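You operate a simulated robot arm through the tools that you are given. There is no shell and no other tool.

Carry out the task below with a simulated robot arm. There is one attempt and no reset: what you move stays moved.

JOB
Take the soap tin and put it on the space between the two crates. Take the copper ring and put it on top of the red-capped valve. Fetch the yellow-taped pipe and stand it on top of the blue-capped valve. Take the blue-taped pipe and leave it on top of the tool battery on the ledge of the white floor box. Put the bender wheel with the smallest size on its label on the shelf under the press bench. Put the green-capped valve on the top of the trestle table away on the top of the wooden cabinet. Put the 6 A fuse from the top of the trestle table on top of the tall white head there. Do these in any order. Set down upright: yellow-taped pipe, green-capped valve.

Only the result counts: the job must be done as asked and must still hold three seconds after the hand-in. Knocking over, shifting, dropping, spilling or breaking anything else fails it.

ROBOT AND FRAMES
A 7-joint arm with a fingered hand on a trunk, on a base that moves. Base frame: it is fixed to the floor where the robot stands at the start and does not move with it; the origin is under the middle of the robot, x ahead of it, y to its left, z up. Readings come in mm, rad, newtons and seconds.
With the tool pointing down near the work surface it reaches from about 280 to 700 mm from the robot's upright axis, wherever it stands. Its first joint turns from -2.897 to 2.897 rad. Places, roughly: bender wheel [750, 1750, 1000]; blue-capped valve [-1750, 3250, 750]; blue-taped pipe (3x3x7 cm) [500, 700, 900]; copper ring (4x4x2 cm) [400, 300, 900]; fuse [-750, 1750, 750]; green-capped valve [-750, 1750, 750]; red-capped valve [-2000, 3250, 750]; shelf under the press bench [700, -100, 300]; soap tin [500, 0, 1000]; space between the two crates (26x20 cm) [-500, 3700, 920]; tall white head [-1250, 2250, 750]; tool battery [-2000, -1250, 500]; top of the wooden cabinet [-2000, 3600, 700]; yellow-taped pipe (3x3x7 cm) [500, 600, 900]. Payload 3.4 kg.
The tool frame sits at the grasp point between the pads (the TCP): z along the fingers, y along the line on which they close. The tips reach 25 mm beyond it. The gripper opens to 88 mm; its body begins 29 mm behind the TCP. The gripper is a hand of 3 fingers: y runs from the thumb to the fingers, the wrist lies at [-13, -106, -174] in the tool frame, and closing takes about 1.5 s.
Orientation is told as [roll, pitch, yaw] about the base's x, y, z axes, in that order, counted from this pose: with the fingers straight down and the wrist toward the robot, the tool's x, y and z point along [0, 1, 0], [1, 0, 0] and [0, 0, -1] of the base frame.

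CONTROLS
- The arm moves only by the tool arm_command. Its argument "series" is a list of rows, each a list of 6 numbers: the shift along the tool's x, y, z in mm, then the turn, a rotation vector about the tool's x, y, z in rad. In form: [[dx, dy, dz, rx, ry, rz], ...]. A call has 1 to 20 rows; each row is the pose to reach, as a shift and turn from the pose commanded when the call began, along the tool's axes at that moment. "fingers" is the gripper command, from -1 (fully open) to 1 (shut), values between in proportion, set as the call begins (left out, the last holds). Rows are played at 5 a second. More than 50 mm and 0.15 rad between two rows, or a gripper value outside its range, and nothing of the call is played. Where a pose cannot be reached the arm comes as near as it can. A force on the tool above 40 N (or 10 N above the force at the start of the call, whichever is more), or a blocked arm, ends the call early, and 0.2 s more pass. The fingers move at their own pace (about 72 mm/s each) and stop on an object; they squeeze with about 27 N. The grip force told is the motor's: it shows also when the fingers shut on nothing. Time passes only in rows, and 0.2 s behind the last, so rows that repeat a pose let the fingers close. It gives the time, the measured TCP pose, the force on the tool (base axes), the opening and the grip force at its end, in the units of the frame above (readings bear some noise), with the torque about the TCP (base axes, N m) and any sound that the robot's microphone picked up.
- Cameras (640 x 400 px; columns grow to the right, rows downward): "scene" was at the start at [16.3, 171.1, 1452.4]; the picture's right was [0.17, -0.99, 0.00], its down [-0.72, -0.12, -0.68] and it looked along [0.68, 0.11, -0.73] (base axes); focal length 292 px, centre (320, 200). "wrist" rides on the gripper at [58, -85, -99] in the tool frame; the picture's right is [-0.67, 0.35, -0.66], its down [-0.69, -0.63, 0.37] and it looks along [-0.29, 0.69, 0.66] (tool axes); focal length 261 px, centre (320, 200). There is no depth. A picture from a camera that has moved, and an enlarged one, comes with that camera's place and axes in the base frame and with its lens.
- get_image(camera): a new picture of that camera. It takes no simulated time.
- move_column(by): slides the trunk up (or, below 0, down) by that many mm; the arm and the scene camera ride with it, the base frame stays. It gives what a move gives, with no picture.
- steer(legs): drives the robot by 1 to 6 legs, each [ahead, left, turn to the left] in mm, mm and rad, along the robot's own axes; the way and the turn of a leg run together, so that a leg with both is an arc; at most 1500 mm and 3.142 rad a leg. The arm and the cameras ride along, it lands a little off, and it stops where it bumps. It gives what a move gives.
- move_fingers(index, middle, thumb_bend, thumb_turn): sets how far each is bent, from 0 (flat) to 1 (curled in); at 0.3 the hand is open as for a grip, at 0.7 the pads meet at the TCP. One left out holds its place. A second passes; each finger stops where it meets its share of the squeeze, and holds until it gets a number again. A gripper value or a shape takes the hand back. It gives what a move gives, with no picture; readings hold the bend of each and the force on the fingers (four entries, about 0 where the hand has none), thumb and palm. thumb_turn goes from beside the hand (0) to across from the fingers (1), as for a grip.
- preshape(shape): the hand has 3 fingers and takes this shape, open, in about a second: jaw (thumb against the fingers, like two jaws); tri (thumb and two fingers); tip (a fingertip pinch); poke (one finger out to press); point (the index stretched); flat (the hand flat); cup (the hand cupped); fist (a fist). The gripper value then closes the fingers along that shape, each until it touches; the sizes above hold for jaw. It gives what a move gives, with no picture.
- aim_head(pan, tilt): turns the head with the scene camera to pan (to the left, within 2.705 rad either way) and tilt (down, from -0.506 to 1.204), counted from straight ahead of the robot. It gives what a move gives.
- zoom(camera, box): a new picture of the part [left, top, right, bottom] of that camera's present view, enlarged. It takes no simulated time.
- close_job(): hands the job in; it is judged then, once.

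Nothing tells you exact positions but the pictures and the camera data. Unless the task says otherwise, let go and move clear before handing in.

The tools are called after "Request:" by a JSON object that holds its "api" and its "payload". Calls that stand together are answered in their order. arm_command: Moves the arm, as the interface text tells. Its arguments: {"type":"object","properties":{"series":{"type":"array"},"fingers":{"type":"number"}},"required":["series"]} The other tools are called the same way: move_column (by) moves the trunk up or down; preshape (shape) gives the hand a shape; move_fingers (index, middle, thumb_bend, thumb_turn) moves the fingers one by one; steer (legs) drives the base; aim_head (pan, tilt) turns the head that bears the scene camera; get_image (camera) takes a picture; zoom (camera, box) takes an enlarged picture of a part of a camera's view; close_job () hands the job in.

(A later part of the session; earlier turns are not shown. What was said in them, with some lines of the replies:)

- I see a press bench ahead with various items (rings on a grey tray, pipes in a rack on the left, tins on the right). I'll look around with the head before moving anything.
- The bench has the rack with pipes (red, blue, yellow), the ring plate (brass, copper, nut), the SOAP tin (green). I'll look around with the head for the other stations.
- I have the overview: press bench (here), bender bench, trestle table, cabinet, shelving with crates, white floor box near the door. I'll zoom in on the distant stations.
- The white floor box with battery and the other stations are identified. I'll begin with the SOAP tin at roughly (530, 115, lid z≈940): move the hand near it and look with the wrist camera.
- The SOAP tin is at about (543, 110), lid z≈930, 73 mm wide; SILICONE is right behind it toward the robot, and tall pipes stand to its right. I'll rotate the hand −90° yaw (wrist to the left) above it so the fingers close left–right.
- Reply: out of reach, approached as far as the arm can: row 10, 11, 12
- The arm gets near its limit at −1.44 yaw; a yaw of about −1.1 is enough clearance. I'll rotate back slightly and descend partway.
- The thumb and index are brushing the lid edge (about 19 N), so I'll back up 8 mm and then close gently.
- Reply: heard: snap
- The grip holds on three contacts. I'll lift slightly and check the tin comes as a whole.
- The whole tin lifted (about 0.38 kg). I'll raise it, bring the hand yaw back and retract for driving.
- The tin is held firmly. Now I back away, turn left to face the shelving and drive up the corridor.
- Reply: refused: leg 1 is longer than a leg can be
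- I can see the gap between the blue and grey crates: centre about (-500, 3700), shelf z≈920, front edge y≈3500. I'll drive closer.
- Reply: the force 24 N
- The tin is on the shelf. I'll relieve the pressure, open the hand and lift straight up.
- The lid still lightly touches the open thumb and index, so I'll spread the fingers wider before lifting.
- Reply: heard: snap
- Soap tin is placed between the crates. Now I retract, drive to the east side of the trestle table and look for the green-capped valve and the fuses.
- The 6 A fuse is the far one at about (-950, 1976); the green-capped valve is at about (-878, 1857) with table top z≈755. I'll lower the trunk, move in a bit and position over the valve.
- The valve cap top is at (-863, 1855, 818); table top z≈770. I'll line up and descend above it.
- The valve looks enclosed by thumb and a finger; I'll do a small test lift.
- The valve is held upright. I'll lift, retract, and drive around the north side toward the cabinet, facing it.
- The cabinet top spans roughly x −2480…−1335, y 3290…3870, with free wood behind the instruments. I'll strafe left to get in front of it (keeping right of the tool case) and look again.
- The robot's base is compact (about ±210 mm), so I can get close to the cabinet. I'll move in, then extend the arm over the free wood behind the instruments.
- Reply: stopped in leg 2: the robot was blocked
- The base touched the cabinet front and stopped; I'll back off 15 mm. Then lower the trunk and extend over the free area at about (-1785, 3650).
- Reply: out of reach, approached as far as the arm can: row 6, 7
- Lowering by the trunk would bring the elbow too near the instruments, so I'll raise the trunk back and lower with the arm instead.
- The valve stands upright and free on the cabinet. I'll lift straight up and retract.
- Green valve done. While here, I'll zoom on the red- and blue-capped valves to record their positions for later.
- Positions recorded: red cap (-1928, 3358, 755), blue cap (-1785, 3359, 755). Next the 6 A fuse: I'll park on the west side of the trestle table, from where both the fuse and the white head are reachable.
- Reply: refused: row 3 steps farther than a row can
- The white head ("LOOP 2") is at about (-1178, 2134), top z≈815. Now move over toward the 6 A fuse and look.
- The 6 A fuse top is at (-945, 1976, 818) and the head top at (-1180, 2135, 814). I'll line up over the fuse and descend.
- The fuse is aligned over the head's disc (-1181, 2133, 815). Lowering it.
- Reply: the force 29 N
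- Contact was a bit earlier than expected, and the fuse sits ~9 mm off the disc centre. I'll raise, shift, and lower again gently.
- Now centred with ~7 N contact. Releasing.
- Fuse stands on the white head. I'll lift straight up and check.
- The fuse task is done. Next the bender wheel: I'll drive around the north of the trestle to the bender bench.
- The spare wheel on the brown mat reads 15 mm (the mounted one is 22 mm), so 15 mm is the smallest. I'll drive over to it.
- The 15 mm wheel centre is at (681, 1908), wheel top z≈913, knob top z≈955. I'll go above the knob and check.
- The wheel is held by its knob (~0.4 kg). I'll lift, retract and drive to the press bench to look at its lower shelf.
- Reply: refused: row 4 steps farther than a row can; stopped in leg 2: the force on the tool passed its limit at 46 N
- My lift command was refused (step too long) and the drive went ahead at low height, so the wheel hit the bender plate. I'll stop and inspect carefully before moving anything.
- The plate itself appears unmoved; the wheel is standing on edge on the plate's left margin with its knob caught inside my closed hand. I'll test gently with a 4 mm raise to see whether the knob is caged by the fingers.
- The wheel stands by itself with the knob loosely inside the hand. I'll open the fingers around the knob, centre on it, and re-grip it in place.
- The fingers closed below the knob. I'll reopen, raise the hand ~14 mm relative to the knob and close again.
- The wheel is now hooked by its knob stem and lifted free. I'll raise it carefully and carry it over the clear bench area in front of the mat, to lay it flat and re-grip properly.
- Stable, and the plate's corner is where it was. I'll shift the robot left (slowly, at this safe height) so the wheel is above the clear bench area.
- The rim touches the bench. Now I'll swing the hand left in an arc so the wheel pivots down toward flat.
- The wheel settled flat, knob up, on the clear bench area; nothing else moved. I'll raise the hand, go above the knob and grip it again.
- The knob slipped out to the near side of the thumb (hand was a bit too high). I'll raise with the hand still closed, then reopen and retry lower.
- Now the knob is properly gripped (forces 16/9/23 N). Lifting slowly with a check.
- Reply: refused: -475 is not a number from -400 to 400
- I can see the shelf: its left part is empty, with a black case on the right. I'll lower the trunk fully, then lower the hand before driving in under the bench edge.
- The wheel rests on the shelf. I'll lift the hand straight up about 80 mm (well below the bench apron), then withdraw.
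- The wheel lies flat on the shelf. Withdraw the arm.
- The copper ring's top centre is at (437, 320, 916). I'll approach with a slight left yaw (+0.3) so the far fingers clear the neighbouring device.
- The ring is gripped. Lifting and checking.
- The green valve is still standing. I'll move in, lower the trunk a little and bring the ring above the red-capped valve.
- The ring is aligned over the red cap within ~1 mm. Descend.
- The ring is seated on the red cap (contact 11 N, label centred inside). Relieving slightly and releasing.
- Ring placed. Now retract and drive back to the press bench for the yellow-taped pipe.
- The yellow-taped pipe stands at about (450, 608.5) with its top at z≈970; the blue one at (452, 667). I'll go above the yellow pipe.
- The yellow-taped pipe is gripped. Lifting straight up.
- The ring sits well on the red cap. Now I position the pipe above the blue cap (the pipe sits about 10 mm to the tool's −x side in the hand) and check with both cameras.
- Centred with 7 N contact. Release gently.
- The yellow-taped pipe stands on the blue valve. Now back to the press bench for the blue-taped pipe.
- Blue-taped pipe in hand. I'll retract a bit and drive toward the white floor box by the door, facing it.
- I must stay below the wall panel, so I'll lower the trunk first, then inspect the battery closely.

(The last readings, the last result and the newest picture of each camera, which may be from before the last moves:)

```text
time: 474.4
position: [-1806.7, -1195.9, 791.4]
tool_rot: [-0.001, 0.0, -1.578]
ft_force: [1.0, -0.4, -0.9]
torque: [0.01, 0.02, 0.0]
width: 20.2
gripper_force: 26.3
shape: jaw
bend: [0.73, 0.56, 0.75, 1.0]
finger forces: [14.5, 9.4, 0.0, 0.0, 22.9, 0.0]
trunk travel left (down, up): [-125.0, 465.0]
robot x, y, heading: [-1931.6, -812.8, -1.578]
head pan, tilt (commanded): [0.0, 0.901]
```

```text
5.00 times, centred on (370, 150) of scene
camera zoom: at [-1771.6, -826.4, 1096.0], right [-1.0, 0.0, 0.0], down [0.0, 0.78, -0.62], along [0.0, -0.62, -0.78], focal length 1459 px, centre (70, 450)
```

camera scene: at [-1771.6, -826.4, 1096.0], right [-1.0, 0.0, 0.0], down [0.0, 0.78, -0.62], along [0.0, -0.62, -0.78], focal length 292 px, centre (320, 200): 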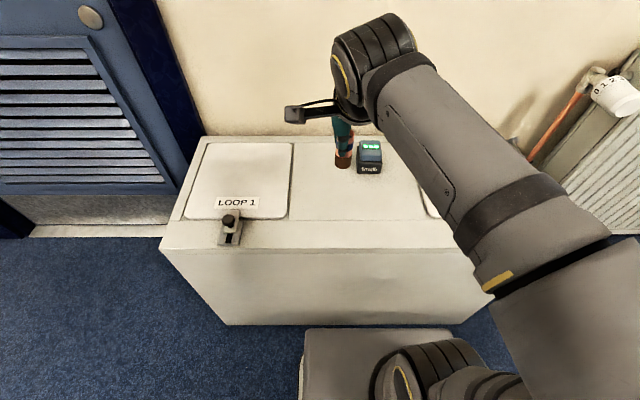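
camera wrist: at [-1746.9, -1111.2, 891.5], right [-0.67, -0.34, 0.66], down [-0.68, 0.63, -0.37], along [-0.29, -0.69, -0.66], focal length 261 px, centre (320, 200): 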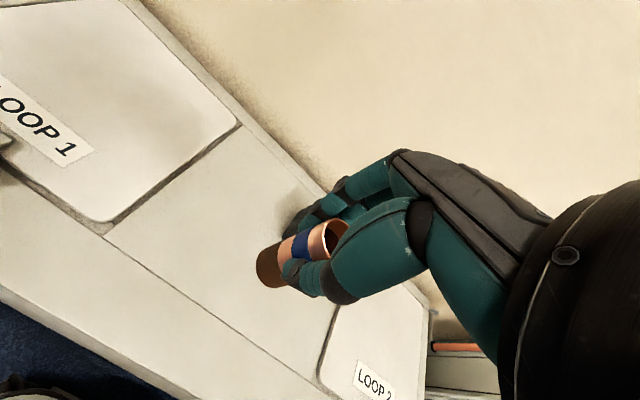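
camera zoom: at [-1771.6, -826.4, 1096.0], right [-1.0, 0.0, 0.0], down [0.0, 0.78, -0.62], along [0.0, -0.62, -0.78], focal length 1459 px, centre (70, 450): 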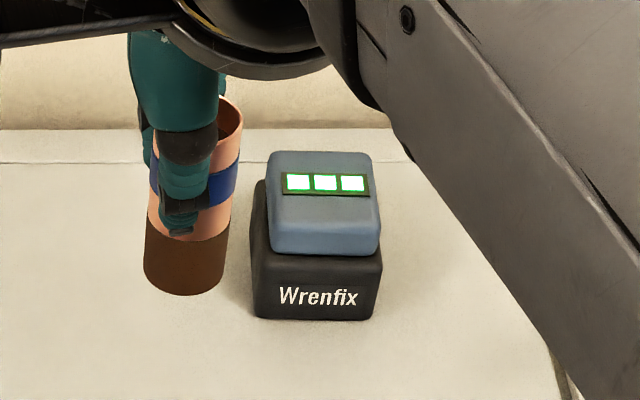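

The battery has a flat blue top about 54×48 mm, centre (-1896, -1357), z≈626. I'll bring the pipe above it.

Request:
{"api": "arm_command", "payload": {"series": [[-18, 36, 0, 0, 0, 0], [-36, 72, 0, 0, 0, 0], [-54, 108, 0, 0, 0, 0], [-70, 140, 0, 0, 0, 0], [-78.8, 160, 0, 0, 0, 0], [-78.8, 160, 20, 0, 0, 0], [-78.8, 160, 40, 0, 0, 0], [-78.8, 160, 55, 0, 0, 0], [-78.8, 160, 55, 0, 0, 0]]}}

Request:
{"api": "get_image", "payload": {"camera": "wrist"}}

Request:
{"api": "zoom", "payload": {"camera": "scene", "box": [310, 90, 430, 190]}}

```text
time: 476.4
position: [-1886.5, -1353.5, 736.6]
tool_rot: [0.001, 0.001, -1.578]
ft_force: [-0.6, -0.2, -0.2]
torque: [0.01, 0.02, 0.0]
width: 19.7
gripper_force: 27.0
shape: jaw
bend: [0.73, 0.56, 0.75, 1.0]
finger forces: [14.3, 9.9, 0.1, 0.0, 22.9, 0.0]
trunk travel left (down, up): [-125.0, 465.0]
robot x, y, heading: [-1928.8, -808.5, -1.576]
head pan, tilt (commanded): [0.0, 0.901]
```

```text
taken
camera wrist: at [-1827.4, -1270.8, 836.7], right [-0.67, -0.34, 0.66], down [-0.68, 0.63, -0.37], along [-0.29, -0.69, -0.66], focal length 261 px, centre (320, 200)
```

wrist: 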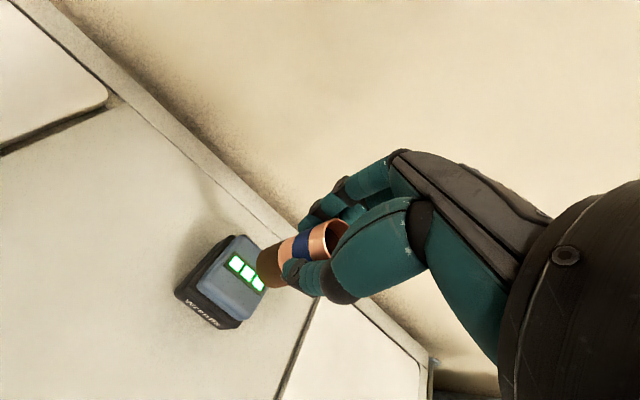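

```text
4.00 times, centred on (370, 140) of scene
camera zoom: at [-1771.6, -826.4, 1095.9], right [-1.0, 0.0, 0.0], down [0.0, 0.78, -0.62], along [0.0, -0.62, -0.78], focal length 1167 px, centre (120, 440)
```

zoom: 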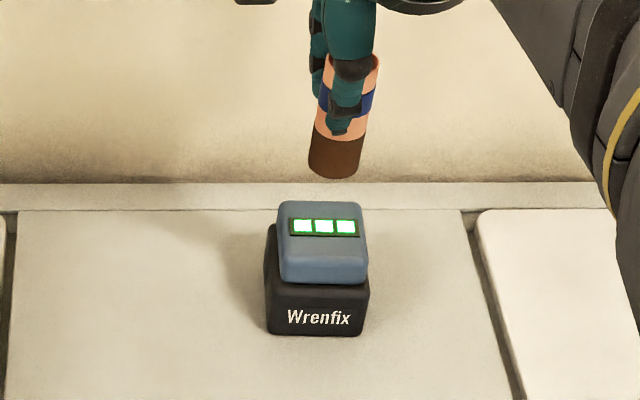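

Request:
{"api": "zoom", "payload": {"camera": "wrist", "box": [160, 190, 360, 340]}}

```text
2.67 times, centred on (260, 265) of wrist
camera zoom: at [-1827.4, -1270.8, 836.7], right [-0.67, -0.34, 0.66], down [-0.68, 0.63, -0.37], along [-0.29, -0.69, -0.66], focal length 695 px, centre (480, 27)
```

zoom: 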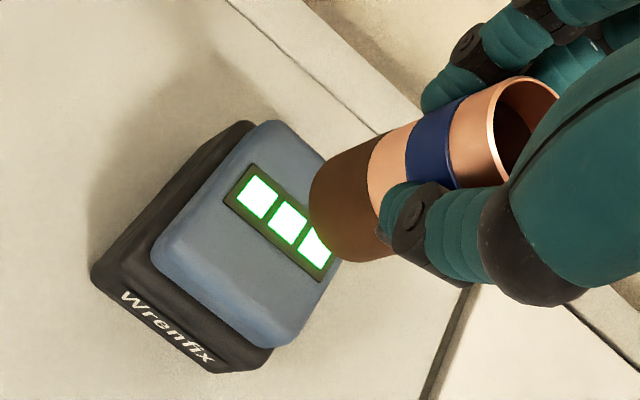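

Aligned within a few mm on a ~50 mm top. Lowering.

Request:
{"api": "arm_command", "payload": {"series": [[0, 1, 12, 0, 0, 0], [0, 2, 24, 0, 0, 0], [0, 2, 36, 0, 0, 0], [0, 2, 36, 0, 0, 0]]}}

Request:
{"api": "zoom", "payload": {"camera": "scene", "box": [310, 90, 430, 190]}}

Request:
{"api": "zoom", "payload": {"camera": "wrist", "box": [160, 190, 360, 340]}}

```text
time: 477.4
position: [-1887.4, -1355.9, 701.2]
tool_rot: [-0.002, 0.0, -1.578]
ft_force: [0.4, -0.2, -0.3]
torque: [0.0, -0.01, 0.02]
width: 19.7
gripper_force: 27.0
shape: jaw
bend: [0.73, 0.56, 0.75, 1.0]
finger forces: [14.3, 9.9, 0.1, 0.1, 22.9, 0.0]
trunk travel left (down, up): [-125.0, 465.0]
robot x, y, heading: [-1928.0, -808.7, -1.573]
head pan, tilt (commanded): [0.0, 0.901]
```

```text
4.00 times, centred on (370, 140) of scene
camera zoom: at [-1771.6, -826.4, 1095.9], right [-1.0, 0.0, 0.0], down [0.0, 0.78, -0.62], along [0.0, -0.62, -0.78], focal length 1167 px, centre (120, 440)
```

zoom: 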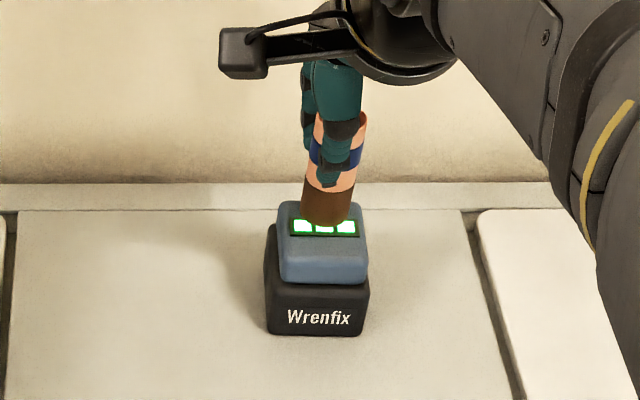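

```text
2.67 times, centred on (260, 265) of wrist
camera zoom: at [-1827.2, -1271.9, 800.6], right [-0.67, -0.34, 0.66], down [-0.68, 0.63, -0.37], along [-0.29, -0.69, -0.66], focal length 695 px, centre (480, 27)
```

zoom: 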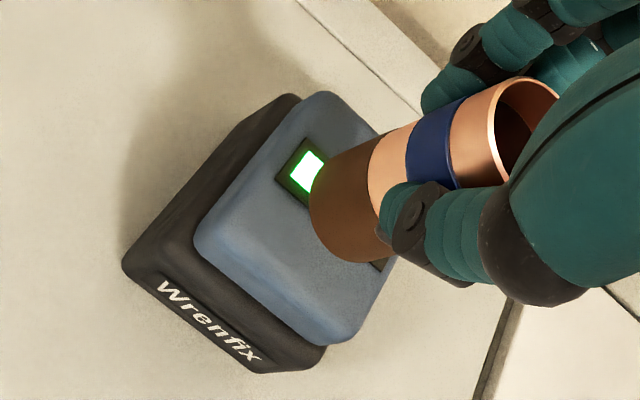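

Request:
{"api": "arm_command", "payload": {"series": [[0, 0, 3, 0, 0, 0], [0, 0, 6, 0, 0, 0], [0, 0, 8, 0, 0, 0], [0, 0, 8, 0, 0, 0]]}}

Request:
{"api": "arm_command", "payload": {"series": [[0, 0, 1.5, 0, 0, 0], [0, 0, 3, 0, 0, 0], [0, 0, 3, 0, 0, 0]]}}

Request:
{"api": "arm_command", "payload": {"series": [[0, 0, 1, 0, 0, 0], [0, 0, 2, 0, 0, 0], [0, 0, 2, 0, 0, 0]]}}

```text
time: 478.4
position: [-1885.9, -1356.6, 692.6]
tool_rot: [0.0, -0.002, -1.578]
ft_force: [-0.1, 0.5, -0.2]
torque: [0.0, 0.02, 0.0]
width: 19.6
gripper_force: 27.4
shape: jaw
bend: [0.73, 0.56, 0.75, 1.0]
finger forces: [14.4, 9.8, 0.0, 0.1, 22.9, 0.0]
trunk travel left (down, up): [-125.0, 465.0]
robot x, y, heading: [-1929.3, -809.2, -1.578]
head pan, tilt (commanded): [0.0, 0.901]
```

```text
time: 479.2
position: [-1886.4, -1357.6, 688.6]
tool_rot: [0.001, 0.0, -1.58]
ft_force: [-0.2, -0.4, -0.3]
torque: [0.04, -0.02, -0.02]
width: 19.5
gripper_force: 27.5
shape: jaw
bend: [0.73, 0.56, 0.75, 1.0]
finger forces: [14.4, 9.9, 0.1, 0.0, 22.9, 0.0]
trunk travel left (down, up): [-125.0, 465.0]
robot x, y, heading: [-1928.1, -810.0, -1.577]
head pan, tilt (commanded): [0.0, 0.901]
```

```text
time: 480.0
position: [-1886.5, -1357.0, 687.6]
tool_rot: [-0.001, 0.0, -1.577]
ft_force: [0.7, 0.2, -0.2]
torque: [0.01, 0.0, 0.01]
width: 19.7
gripper_force: 26.8
shape: jaw
bend: [0.73, 0.56, 0.75, 1.0]
finger forces: [14.3, 10.0, 0.0, 0.0, 22.9, 0.0]
trunk travel left (down, up): [-125.0, 465.0]
robot x, y, heading: [-1923.4, -809.6, -1.577]
head pan, tilt (commanded): [0.0, 0.901]
```

Request:
{"api": "arm_command", "payload": {"series": [[0, 0, 1, 0, 0, 0], [0, 0, 2, 0, 0, 0], [0, 0, 2, 0, 0, 0]]}}

Request:
{"api": "arm_command", "payload": {"series": [[0, 0, 1, 0, 0, 0], [0, 0, 2, 0, 0, 0], [0, 0, 2, 0, 0, 0]]}}

Request:
{"api": "zoom", "payload": {"camera": "scene", "box": [340, 120, 400, 180]}}

```text
time: 480.8
position: [-1886.3, -1356.8, 685.9]
tool_rot: [-0.002, -0.001, -1.578]
ft_force: [-0.1, -0.1, 0.0]
torque: [0.02, 0.02, 0.01]
width: 19.8
gripper_force: 26.6
shape: jaw
bend: [0.73, 0.56, 0.75, 1.0]
finger forces: [14.3, 9.9, 0.0, 0.0, 22.9, 0.1]
trunk travel left (down, up): [-125.0, 465.0]
robot x, y, heading: [-1925.2, -810.6, -1.578]
head pan, tilt (commanded): [0.0, 0.901]
```

```text
time: 481.6
position: [-1885.7, -1356.4, 683.9]
tool_rot: [0.002, -0.001, -1.579]
ft_force: [0.0, 0.0, 0.2]
torque: [0.01, 0.0, 0.02]
width: 19.9
gripper_force: 26.9
shape: jaw
bend: [0.73, 0.56, 0.75, 1.0]
finger forces: [14.3, 9.8, 0.1, 0.1, 22.9, 0.1]
trunk travel left (down, up): [-125.0, 465.0]
robot x, y, heading: [-1924.3, -806.7, -1.577]
head pan, tilt (commanded): [0.0, 0.901]
```

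```text
6.67 times, centred on (370, 150) of scene
camera zoom: at [-1771.6, -826.4, 1095.9], right [-1.0, 0.0, 0.0], down [0.0, 0.78, -0.62], along [0.0, -0.62, -0.78], focal length 1945 px, centre (-13, 533)
```

zoom: 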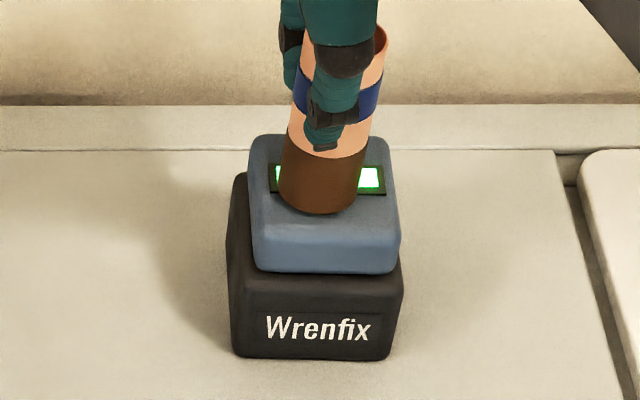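

Request:
{"api": "arm_command", "payload": {"series": [[0, 0, 1, 0, 0, 0], [0, 0, 2, 0, 0, 0], [0, 0, 2, 0, 0, 0]]}}

Request:
{"api": "arm_command", "payload": {"series": [[0, 0, 1, 0, 0, 0], [0, 0, 2, 0, 0, 0], [0, 0, 2, 0, 0, 0]]}}

Request:
{"api": "arm_command", "payload": {"series": [[0, 0, 1, 0, 0, 0], [0, 0, 2, 0, 0, 0], [0, 0, 2, 0, 0, 0]]}}

```text
time: 482.4
position: [-1885.2, -1358.3, 680.9]
tool_rot: [0.0, -0.001, -1.58]
ft_force: [0.6, 0.3, 1.9]
torque: [-0.01, 0.0, -0.01]
width: 20.0
gripper_force: 26.8
shape: jaw
bend: [0.74, 0.56, 0.75, 1.0]
finger forces: [14.5, 9.8, 0.0, 0.0, 23.3, 0.0]
trunk travel left (down, up): [-125.0, 465.0]
robot x, y, heading: [-1926.9, -813.0, -1.577]
head pan, tilt (commanded): [0.0, 0.901]
```

```text
time: 483.2
position: [-1886.3, -1356.9, 680.5]
tool_rot: [0.0, -0.001, -1.577]
ft_force: [2.5, 0.5, 8.7]
torque: [-0.08, 0.0, 0.0]
width: 20.3
gripper_force: 27.2
shape: jaw
bend: [0.74, 0.56, 0.75, 1.0]
finger forces: [15.6, 10.6, 0.0, 0.0, 25.2, 0.0]
trunk travel left (down, up): [-125.0, 465.0]
robot x, y, heading: [-1928.5, -808.6, -1.575]
head pan, tilt (commanded): [0.0, 0.901]
```

```text
time: 484.0
position: [-1885.2, -1356.3, 679.0]
tool_rot: [-0.001, -0.004, -1.577]
ft_force: [2.0, 0.1, 25.3]
torque: [-0.03, 0.0, -0.02]
width: 21.0
gripper_force: 27.0
shape: jaw
bend: [0.74, 0.56, 0.75, 1.0]
finger forces: [17.5, 12.4, 0.0, 0.0, 28.6, 0.1]
trunk travel left (down, up): [-125.0, 465.0]
robot x, y, heading: [-1925.2, -809.0, -1.58]
head pan, tilt (commanded): [0.0, 0.901]
```

Request:
{"api": "arm_command", "payload": {"series": [[0, 0, -1.5, 0, 0, 0], [0, 0, -3, 0, 0, 0], [0, 0, -3, 0, 0, 0]]}}

Request:
{"api": "arm_command", "payload": {"series": [[0, 0, 0, 0, 0, 0], [0, 0, 0, 0, 0, 0], [0, 0, 0, 0, 0, 0], [0, 0, 0, 0, 0, 0], [0, 0, 0, 0, 0, 0], [0, 0, 0, 0, 0, 0]], "fingers": -0.6}}

Request:
{"api": "zoom", "payload": {"camera": "scene", "box": [330, 100, 410, 180]}}

Request:
{"api": "zoom", "payload": {"camera": "wrist", "box": [190, 170, 410, 340]}}

```text
time: 484.8
position: [-1887.2, -1356.6, 679.8]
tool_rot: [0.001, 0.0, -1.578]
ft_force: [2.8, -2.9, 13.3]
torque: [-0.1, -0.02, 0.02]
width: 21.3
gripper_force: 27.1
shape: jaw
bend: [0.74, 0.56, 0.75, 1.0]
finger forces: [18.2, 11.9, 0.0, 0.1, 26.0, 0.0]
trunk travel left (down, up): [-125.0, 465.0]
robot x, y, heading: [-1929.6, -809.1, -1.576]
head pan, tilt (commanded): [0.0, 0.901]
```

```text
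time: 486.2
position: [-1886.6, -1356.5, 680.7]
tool_rot: [0.001, 0.0, -1.579]
ft_force: [-0.4, 0.0, -0.1]
torque: [-0.04, 0.0, -0.01]
width: 70.1
gripper_force: 0.0
shape: jaw
bend: [0.27, 0.34, 0.49, 0.99]
finger forces: [0.0, 0.0, 0.0, 0.0, 0.0, 0.0]
trunk travel left (down, up): [-125.0, 465.0]
robot x, y, heading: [-1927.7, -807.7, -1.576]
head pan, tilt (commanded): [0.0, 0.901]
```

```text
5.00 times, centred on (370, 140) of scene
camera zoom: at [-1771.6, -826.4, 1095.9], right [-1.0, 0.0, 0.0], down [0.0, 0.78, -0.62], along [0.0, -0.62, -0.78], focal length 1459 px, centre (70, 500)
```

zoom: 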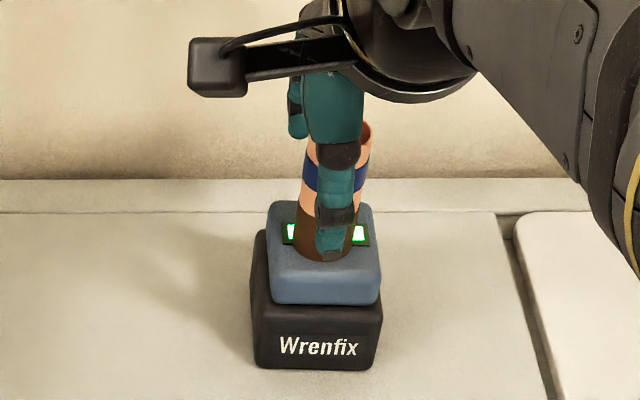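

```text
2.35 times, centred on (300, 255) of wrist
camera zoom: at [-1826.7, -1272.8, 779.9], right [-0.67, -0.34, 0.66], down [-0.68, 0.63, -0.37], along [-0.29, -0.69, -0.66], focal length 613 px, centre (367, 71)
```

zoom: 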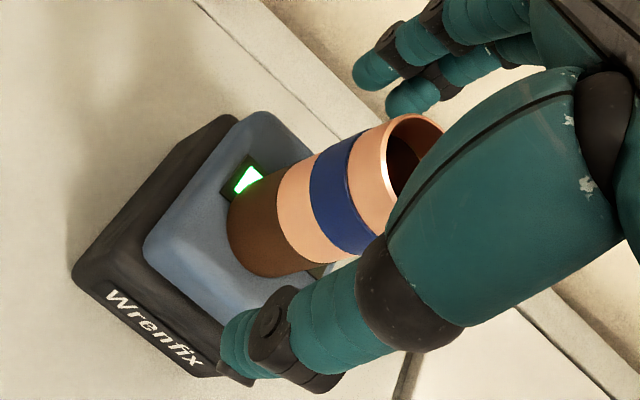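

The blue-taped pipe stands on the battery. Lifting the hand straight up.

Request:
{"api": "arm_command", "payload": {"series": [[0, 0, -5, 0, 0, 0], [0, 0, -15, 0, 0, 0], [0, 0, -35, 0, 0, 0], [0, 0, -70, 0, 0, 0], [0, 0, -105, 0, 0, 0], [0, 0, -125, 0, 0, 0], [0, 0, -125, 0, 0, 0]]}}

Request:
{"api": "get_image", "payload": {"camera": "wrist"}}

Request:
{"api": "get_image", "payload": {"camera": "scene"}}

```text
time: 487.8
position: [-1885.4, -1357.0, 804.0]
tool_rot: [0.001, 0.001, -1.578]
ft_force: [0.2, -0.3, -0.5]
torque: [-0.02, 0.02, 0.02]
width: 70.3
gripper_force: 0.1
shape: jaw
bend: [0.27, 0.34, 0.49, 0.99]
finger forces: [0.0, 0.0, 0.0, 0.0, 0.0, 0.0]
trunk travel left (down, up): [-125.0, 465.0]
robot x, y, heading: [-1929.5, -807.6, -1.577]
head pan, tilt (commanded): [0.0, 0.901]
```

```text
taken
camera wrist: at [-1826.2, -1272.1, 905.1], right [-0.67, -0.34, 0.66], down [-0.68, 0.63, -0.37], along [-0.29, -0.69, -0.66], focal length 261 px, centre (320, 200)
```

wrist: 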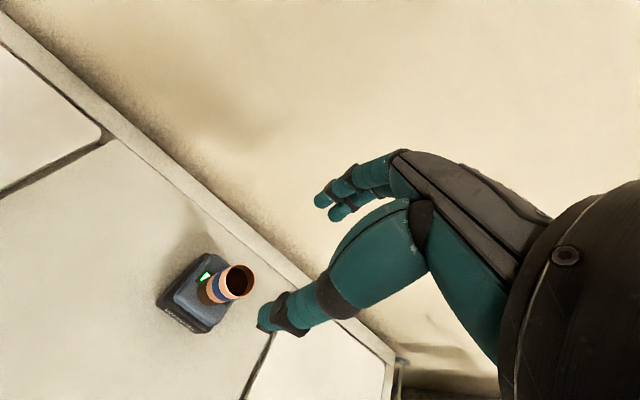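

```text
taken
camera scene: at [-1771.6, -826.4, 1095.9], right [-1.0, 0.0, 0.0], down [0.0, 0.78, -0.62], along [0.0, -0.62, -0.78], focal length 292 px, centre (320, 200)
```

scene: 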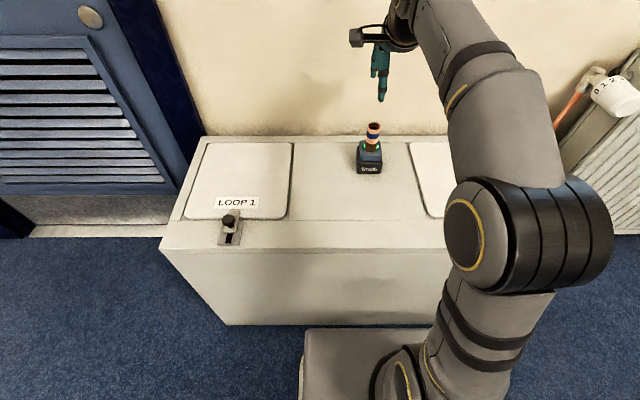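

All placed. Now retract the arm clear of the box and back the robot away.

Request:
{"api": "arm_command", "payload": {"series": [[15, -40, 0, 0, 0, 0], [30, -80, 0, 0, 0, 0], [45, -120, 0, 0, 0, 0], [60, -160, 0, 0, 0, 0], [60, -160, 0, 0, 0, 0]], "fingers": -1}}

```text
time: 489.0
position: [-1825.0, -1197.3, 807.2]
tool_rot: [0.001, 0.001, -1.578]
ft_force: [-0.5, -0.1, -0.9]
torque: [0.01, 0.05, 0.03]
width: 87.7
gripper_force: 0.0
shape: jaw
bend: [0.3, 0.3, 0.3, 0.98]
finger forces: [0.1, 0.0, 0.1, 0.0, 0.0, 0.0]
trunk travel left (down, up): [-125.0, 465.0]
robot x, y, heading: [-1926.2, -811.3, -1.579]
head pan, tilt (commanded): [0.0, 0.901]
```

Request:
{"api": "steer", "payload": {"legs": [[-300, 0, 0], [0, 500, 0]]}}

Request:
{"api": "move_column", "payload": {"by": 350}}

Request:
{"api": "aim_head", "payload": {"pan": -0.6, "tilt": 0.5}}

Request:
{"api": "get_image", "payload": {"camera": "scene"}}

```text
time: 493.6
position: [-1321.8, -897.3, 806.9]
tool_rot: [0.0, 0.0, -1.573]
ft_force: [0.6, -0.3, 0.3]
torque: [0.02, -0.02, -0.04]
width: 87.1
gripper_force: 0.0
shape: jaw
bend: [0.3, 0.3, 0.3, 0.98]
finger forces: [0.0, 0.0, 0.0, 0.0, 0.1, 0.0]
trunk travel left (down, up): [-125.0, 465.0]
robot x, y, heading: [-1425.0, -510.5, -1.57]
head pan, tilt (commanded): [0.0, 0.901]
```

```text
time: 497.0
position: [-1322.8, -897.1, 1156.8]
tool_rot: [-0.001, 0.001, -1.571]
ft_force: [-0.7, -0.5, 0.7]
torque: [0.02, 0.0, -0.01]
width: 87.3
gripper_force: 0.2
shape: jaw
bend: [0.3, 0.3, 0.3, 0.98]
finger forces: [0.0, 0.0, 0.1, 0.0, 0.1, 0.0]
trunk travel left (down, up): [-475.0, 115.0]
robot x, y, heading: [-1429.4, -508.3, -1.574]
head pan, tilt (commanded): [0.0, 0.901]
```

```text
time: 498.0
position: [-1320.7, -895.8, 1156.3]
tool_rot: [0.0, -0.001, -1.571]
ft_force: [-0.6, 0.4, 0.9]
torque: [0.03, 0.04, 0.0]
width: 87.6
gripper_force: 0.1
shape: jaw
bend: [0.3, 0.3, 0.3, 0.98]
finger forces: [0.1, 0.0, 0.0, 0.1, 0.0, 0.0]
trunk travel left (down, up): [-475.0, 115.0]
robot x, y, heading: [-1427.0, -509.5, -1.57]
head pan, tilt (commanded): [-0.6, 0.499]
```

```text
taken
camera scene: at [-1321.7, -525.0, 1479.8], right [-0.83, 0.56, 0.0], down [0.27, 0.4, -0.88], along [-0.49, -0.73, -0.48], focal length 292 px, centre (320, 200)
```

scene: 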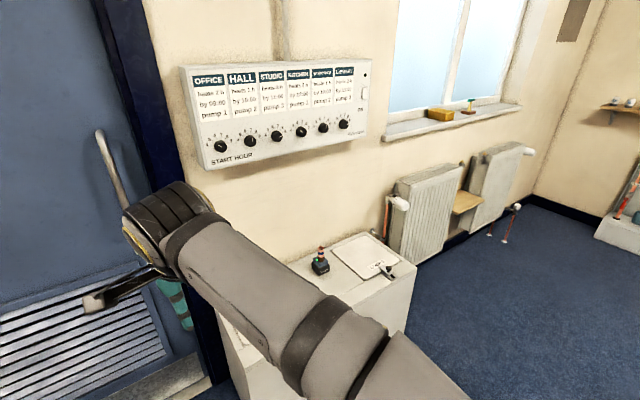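

I'll do a last visual check of the other stations from here by panning the head.

Request:
{"api": "aim_head", "payload": {"pan": -2.7, "tilt": 0.25}}

Request:
{"api": "get_image", "payload": {"camera": "scene"}}

Request:
{"api": "aim_head", "payload": {"pan": 2.7, "tilt": 0.25}}

Request:
{"api": "get_image", "payload": {"camera": "scene"}}

```text
time: 500.0
position: [-1322.0, -896.5, 1157.0]
tool_rot: [0.001, 0.0, -1.572]
ft_force: [-1.2, -0.9, -0.2]
torque: [0.02, 0.0, 0.0]
width: 87.4
gripper_force: 0.1
shape: jaw
bend: [0.3, 0.3, 0.3, 0.98]
finger forces: [0.1, 0.1, 0.1, 0.1, 0.0, 0.1]
trunk travel left (down, up): [-475.0, 115.0]
robot x, y, heading: [-1423.0, -505.0, -1.57]
head pan, tilt (commanded): [-2.7, 0.25]
```

```text
taken
camera scene: at [-1310.5, -365.5, 1502.9], right [0.9, 0.43, 0.0], down [0.11, -0.22, -0.97], along [-0.42, 0.88, -0.25], focal length 292 px, centre (320, 200)
```

scene: 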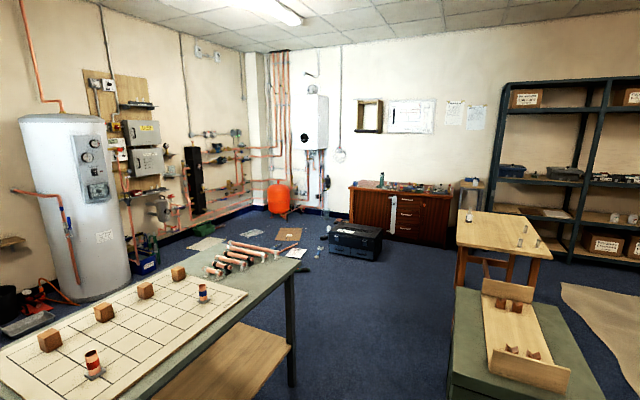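

```text
time: 504.2
position: [-1321.8, -897.3, 1155.0]
tool_rot: [0.001, 0.0, -1.574]
ft_force: [0.0, -1.0, -0.3]
torque: [-0.02, -0.05, -0.01]
width: 87.6
gripper_force: 0.1
shape: jaw
bend: [0.3, 0.3, 0.3, 0.98]
finger forces: [0.1, 0.0, 0.0, 0.0, 0.0, 0.0]
trunk travel left (down, up): [-475.0, 115.0]
robot x, y, heading: [-1423.2, -510.8, -1.569]
head pan, tilt (commanded): [2.7, 0.25]
```

```text
taken
camera scene: at [-1230.6, -365.4, 1502.9], right [0.9, -0.43, 0.0], down [-0.11, -0.22, -0.97], along [0.41, 0.88, -0.25], focal length 292 px, centre (320, 200)
```

scene: 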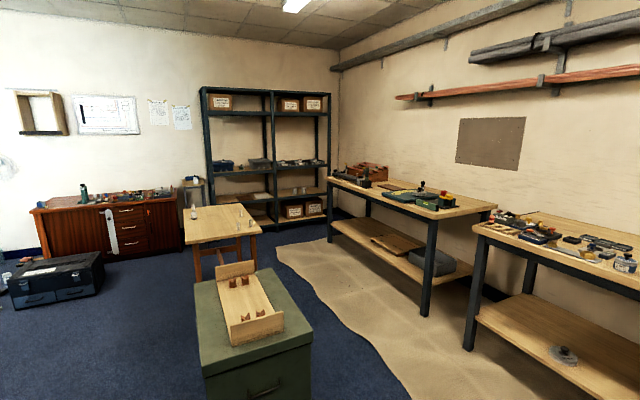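

Request:
{"api": "zoom", "payload": {"camera": "scene", "box": [30, 170, 190, 250]}}

Request:
{"api": "zoom", "payload": {"camera": "scene", "box": [180, 145, 300, 240]}}

Request:
{"api": "zoom", "payload": {"camera": "scene", "box": [320, 150, 500, 260]}}

Request:
{"api": "zoom", "payload": {"camera": "scene", "box": [470, 200, 640, 380]}}

```text
4.00 times, centred on (110, 210) of scene
camera zoom: at [-1230.6, -365.4, 1502.9], right [0.9, -0.43, 0.0], down [-0.11, -0.22, -0.97], along [0.41, 0.88, -0.25], focal length 1167 px, centre (1160, 160)
```

zoom: 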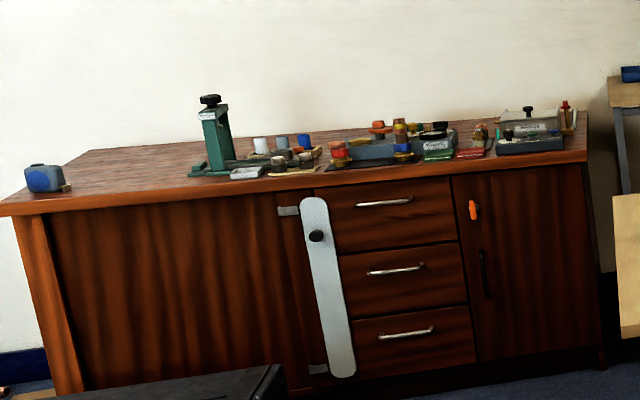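

```text
4.21 times, centred on (240, 192) of scene
camera zoom: at [-1230.6, -365.4, 1502.9], right [0.9, -0.43, 0.0], down [-0.11, -0.22, -0.97], along [0.41, 0.88, -0.25], focal length 1229 px, centre (657, 232)
```

zoom: 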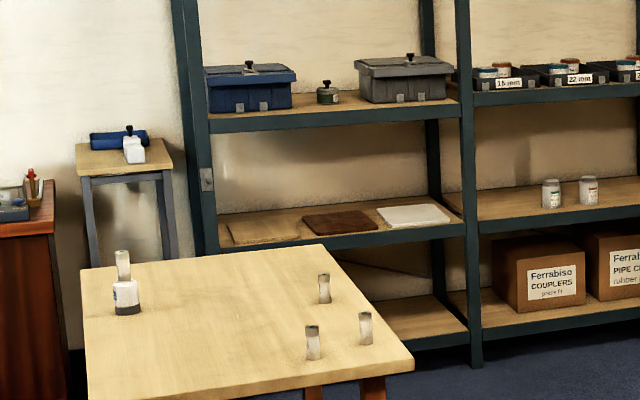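

```text
3.56 times, centred on (410, 205) of scene
camera zoom: at [-1230.6, -365.4, 1502.9], right [0.9, -0.43, 0.0], down [-0.11, -0.22, -0.97], along [0.41, 0.88, -0.25], focal length 1038 px, centre (0, 182)
```

zoom: 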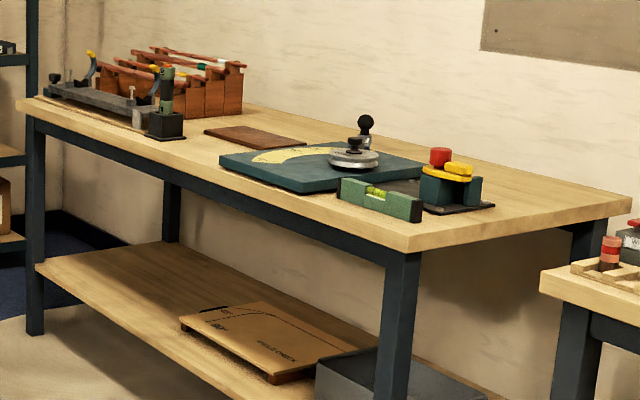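

```text
2.22 times, centred on (555, 290) of scene
camera zoom: at [-1230.6, -365.4, 1502.9], right [0.9, -0.43, 0.0], down [-0.11, -0.22, -0.97], along [0.41, 0.88, -0.25], focal length 648 px, centre (-202, 0)
```

zoom: 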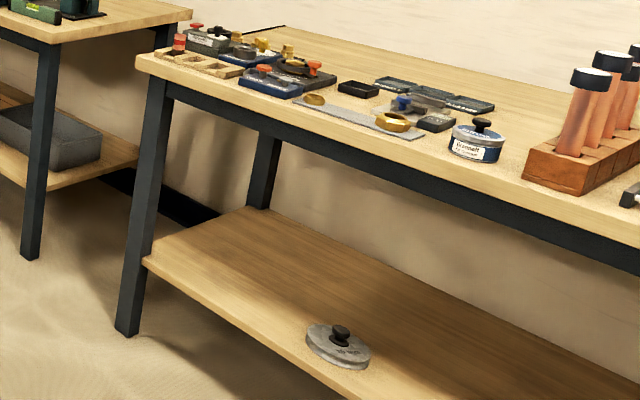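

Everything checks out: soap tin between the crates, fuse on the white head, ring and yellow pipe on their valves, wheel on the press-bench shelf, blue pipe on the battery. The green valve was upright on the cabinet when I last saw it, and the hand is clear. I'm handing in the job.

Request:
{"api": "close_job", "payload": {}}

```text
The job is handed in.
```

I've handed in the job with all seven placements made, and I don't know the verdict yet.

| Item | Where it is now |
|---|---|
| Soap tin | Between the blue and grey crates on the shelving |
| Copper ring | On top of the red-capped valve, seated a little way down over the cap |
| Yellow-taped pipe | Standing upright on the blue-capped valve |
| Blue-taped pipe | Standing on the tool battery on the white floor box |
| 15 mm bender wheel (the other wheel I found is 22 mm) | Flat on the shelf under the press bench |
| Green-capped valve | Upright on the cabinet top, behind the pump block |
| 6 A fuse | Standing on the white head on the trestle table |

Some things along the way did not go cleanly:
- **Bender wheel:** One of my lift commands was refused. I drove on without noticing, and the wheel hit the bender plate and was knocked out of my grip. I laid it flat on the clear part of the bench, gripped it again and moved it. By my measurements before and after, the plate and the mat had not shifted.
- **Cabinet:** The base bumped the front of the cabinet once and stopped. I backed off and saw no sign that anything on it had moved.
- **Soap tin:** I heard a "snap" at pick-up and again at release. The tin looked intact afterwards.

In the last look around before hand-in I could see everything except the green valve, which was out of view. It was upright each time I was back at the cabinet.
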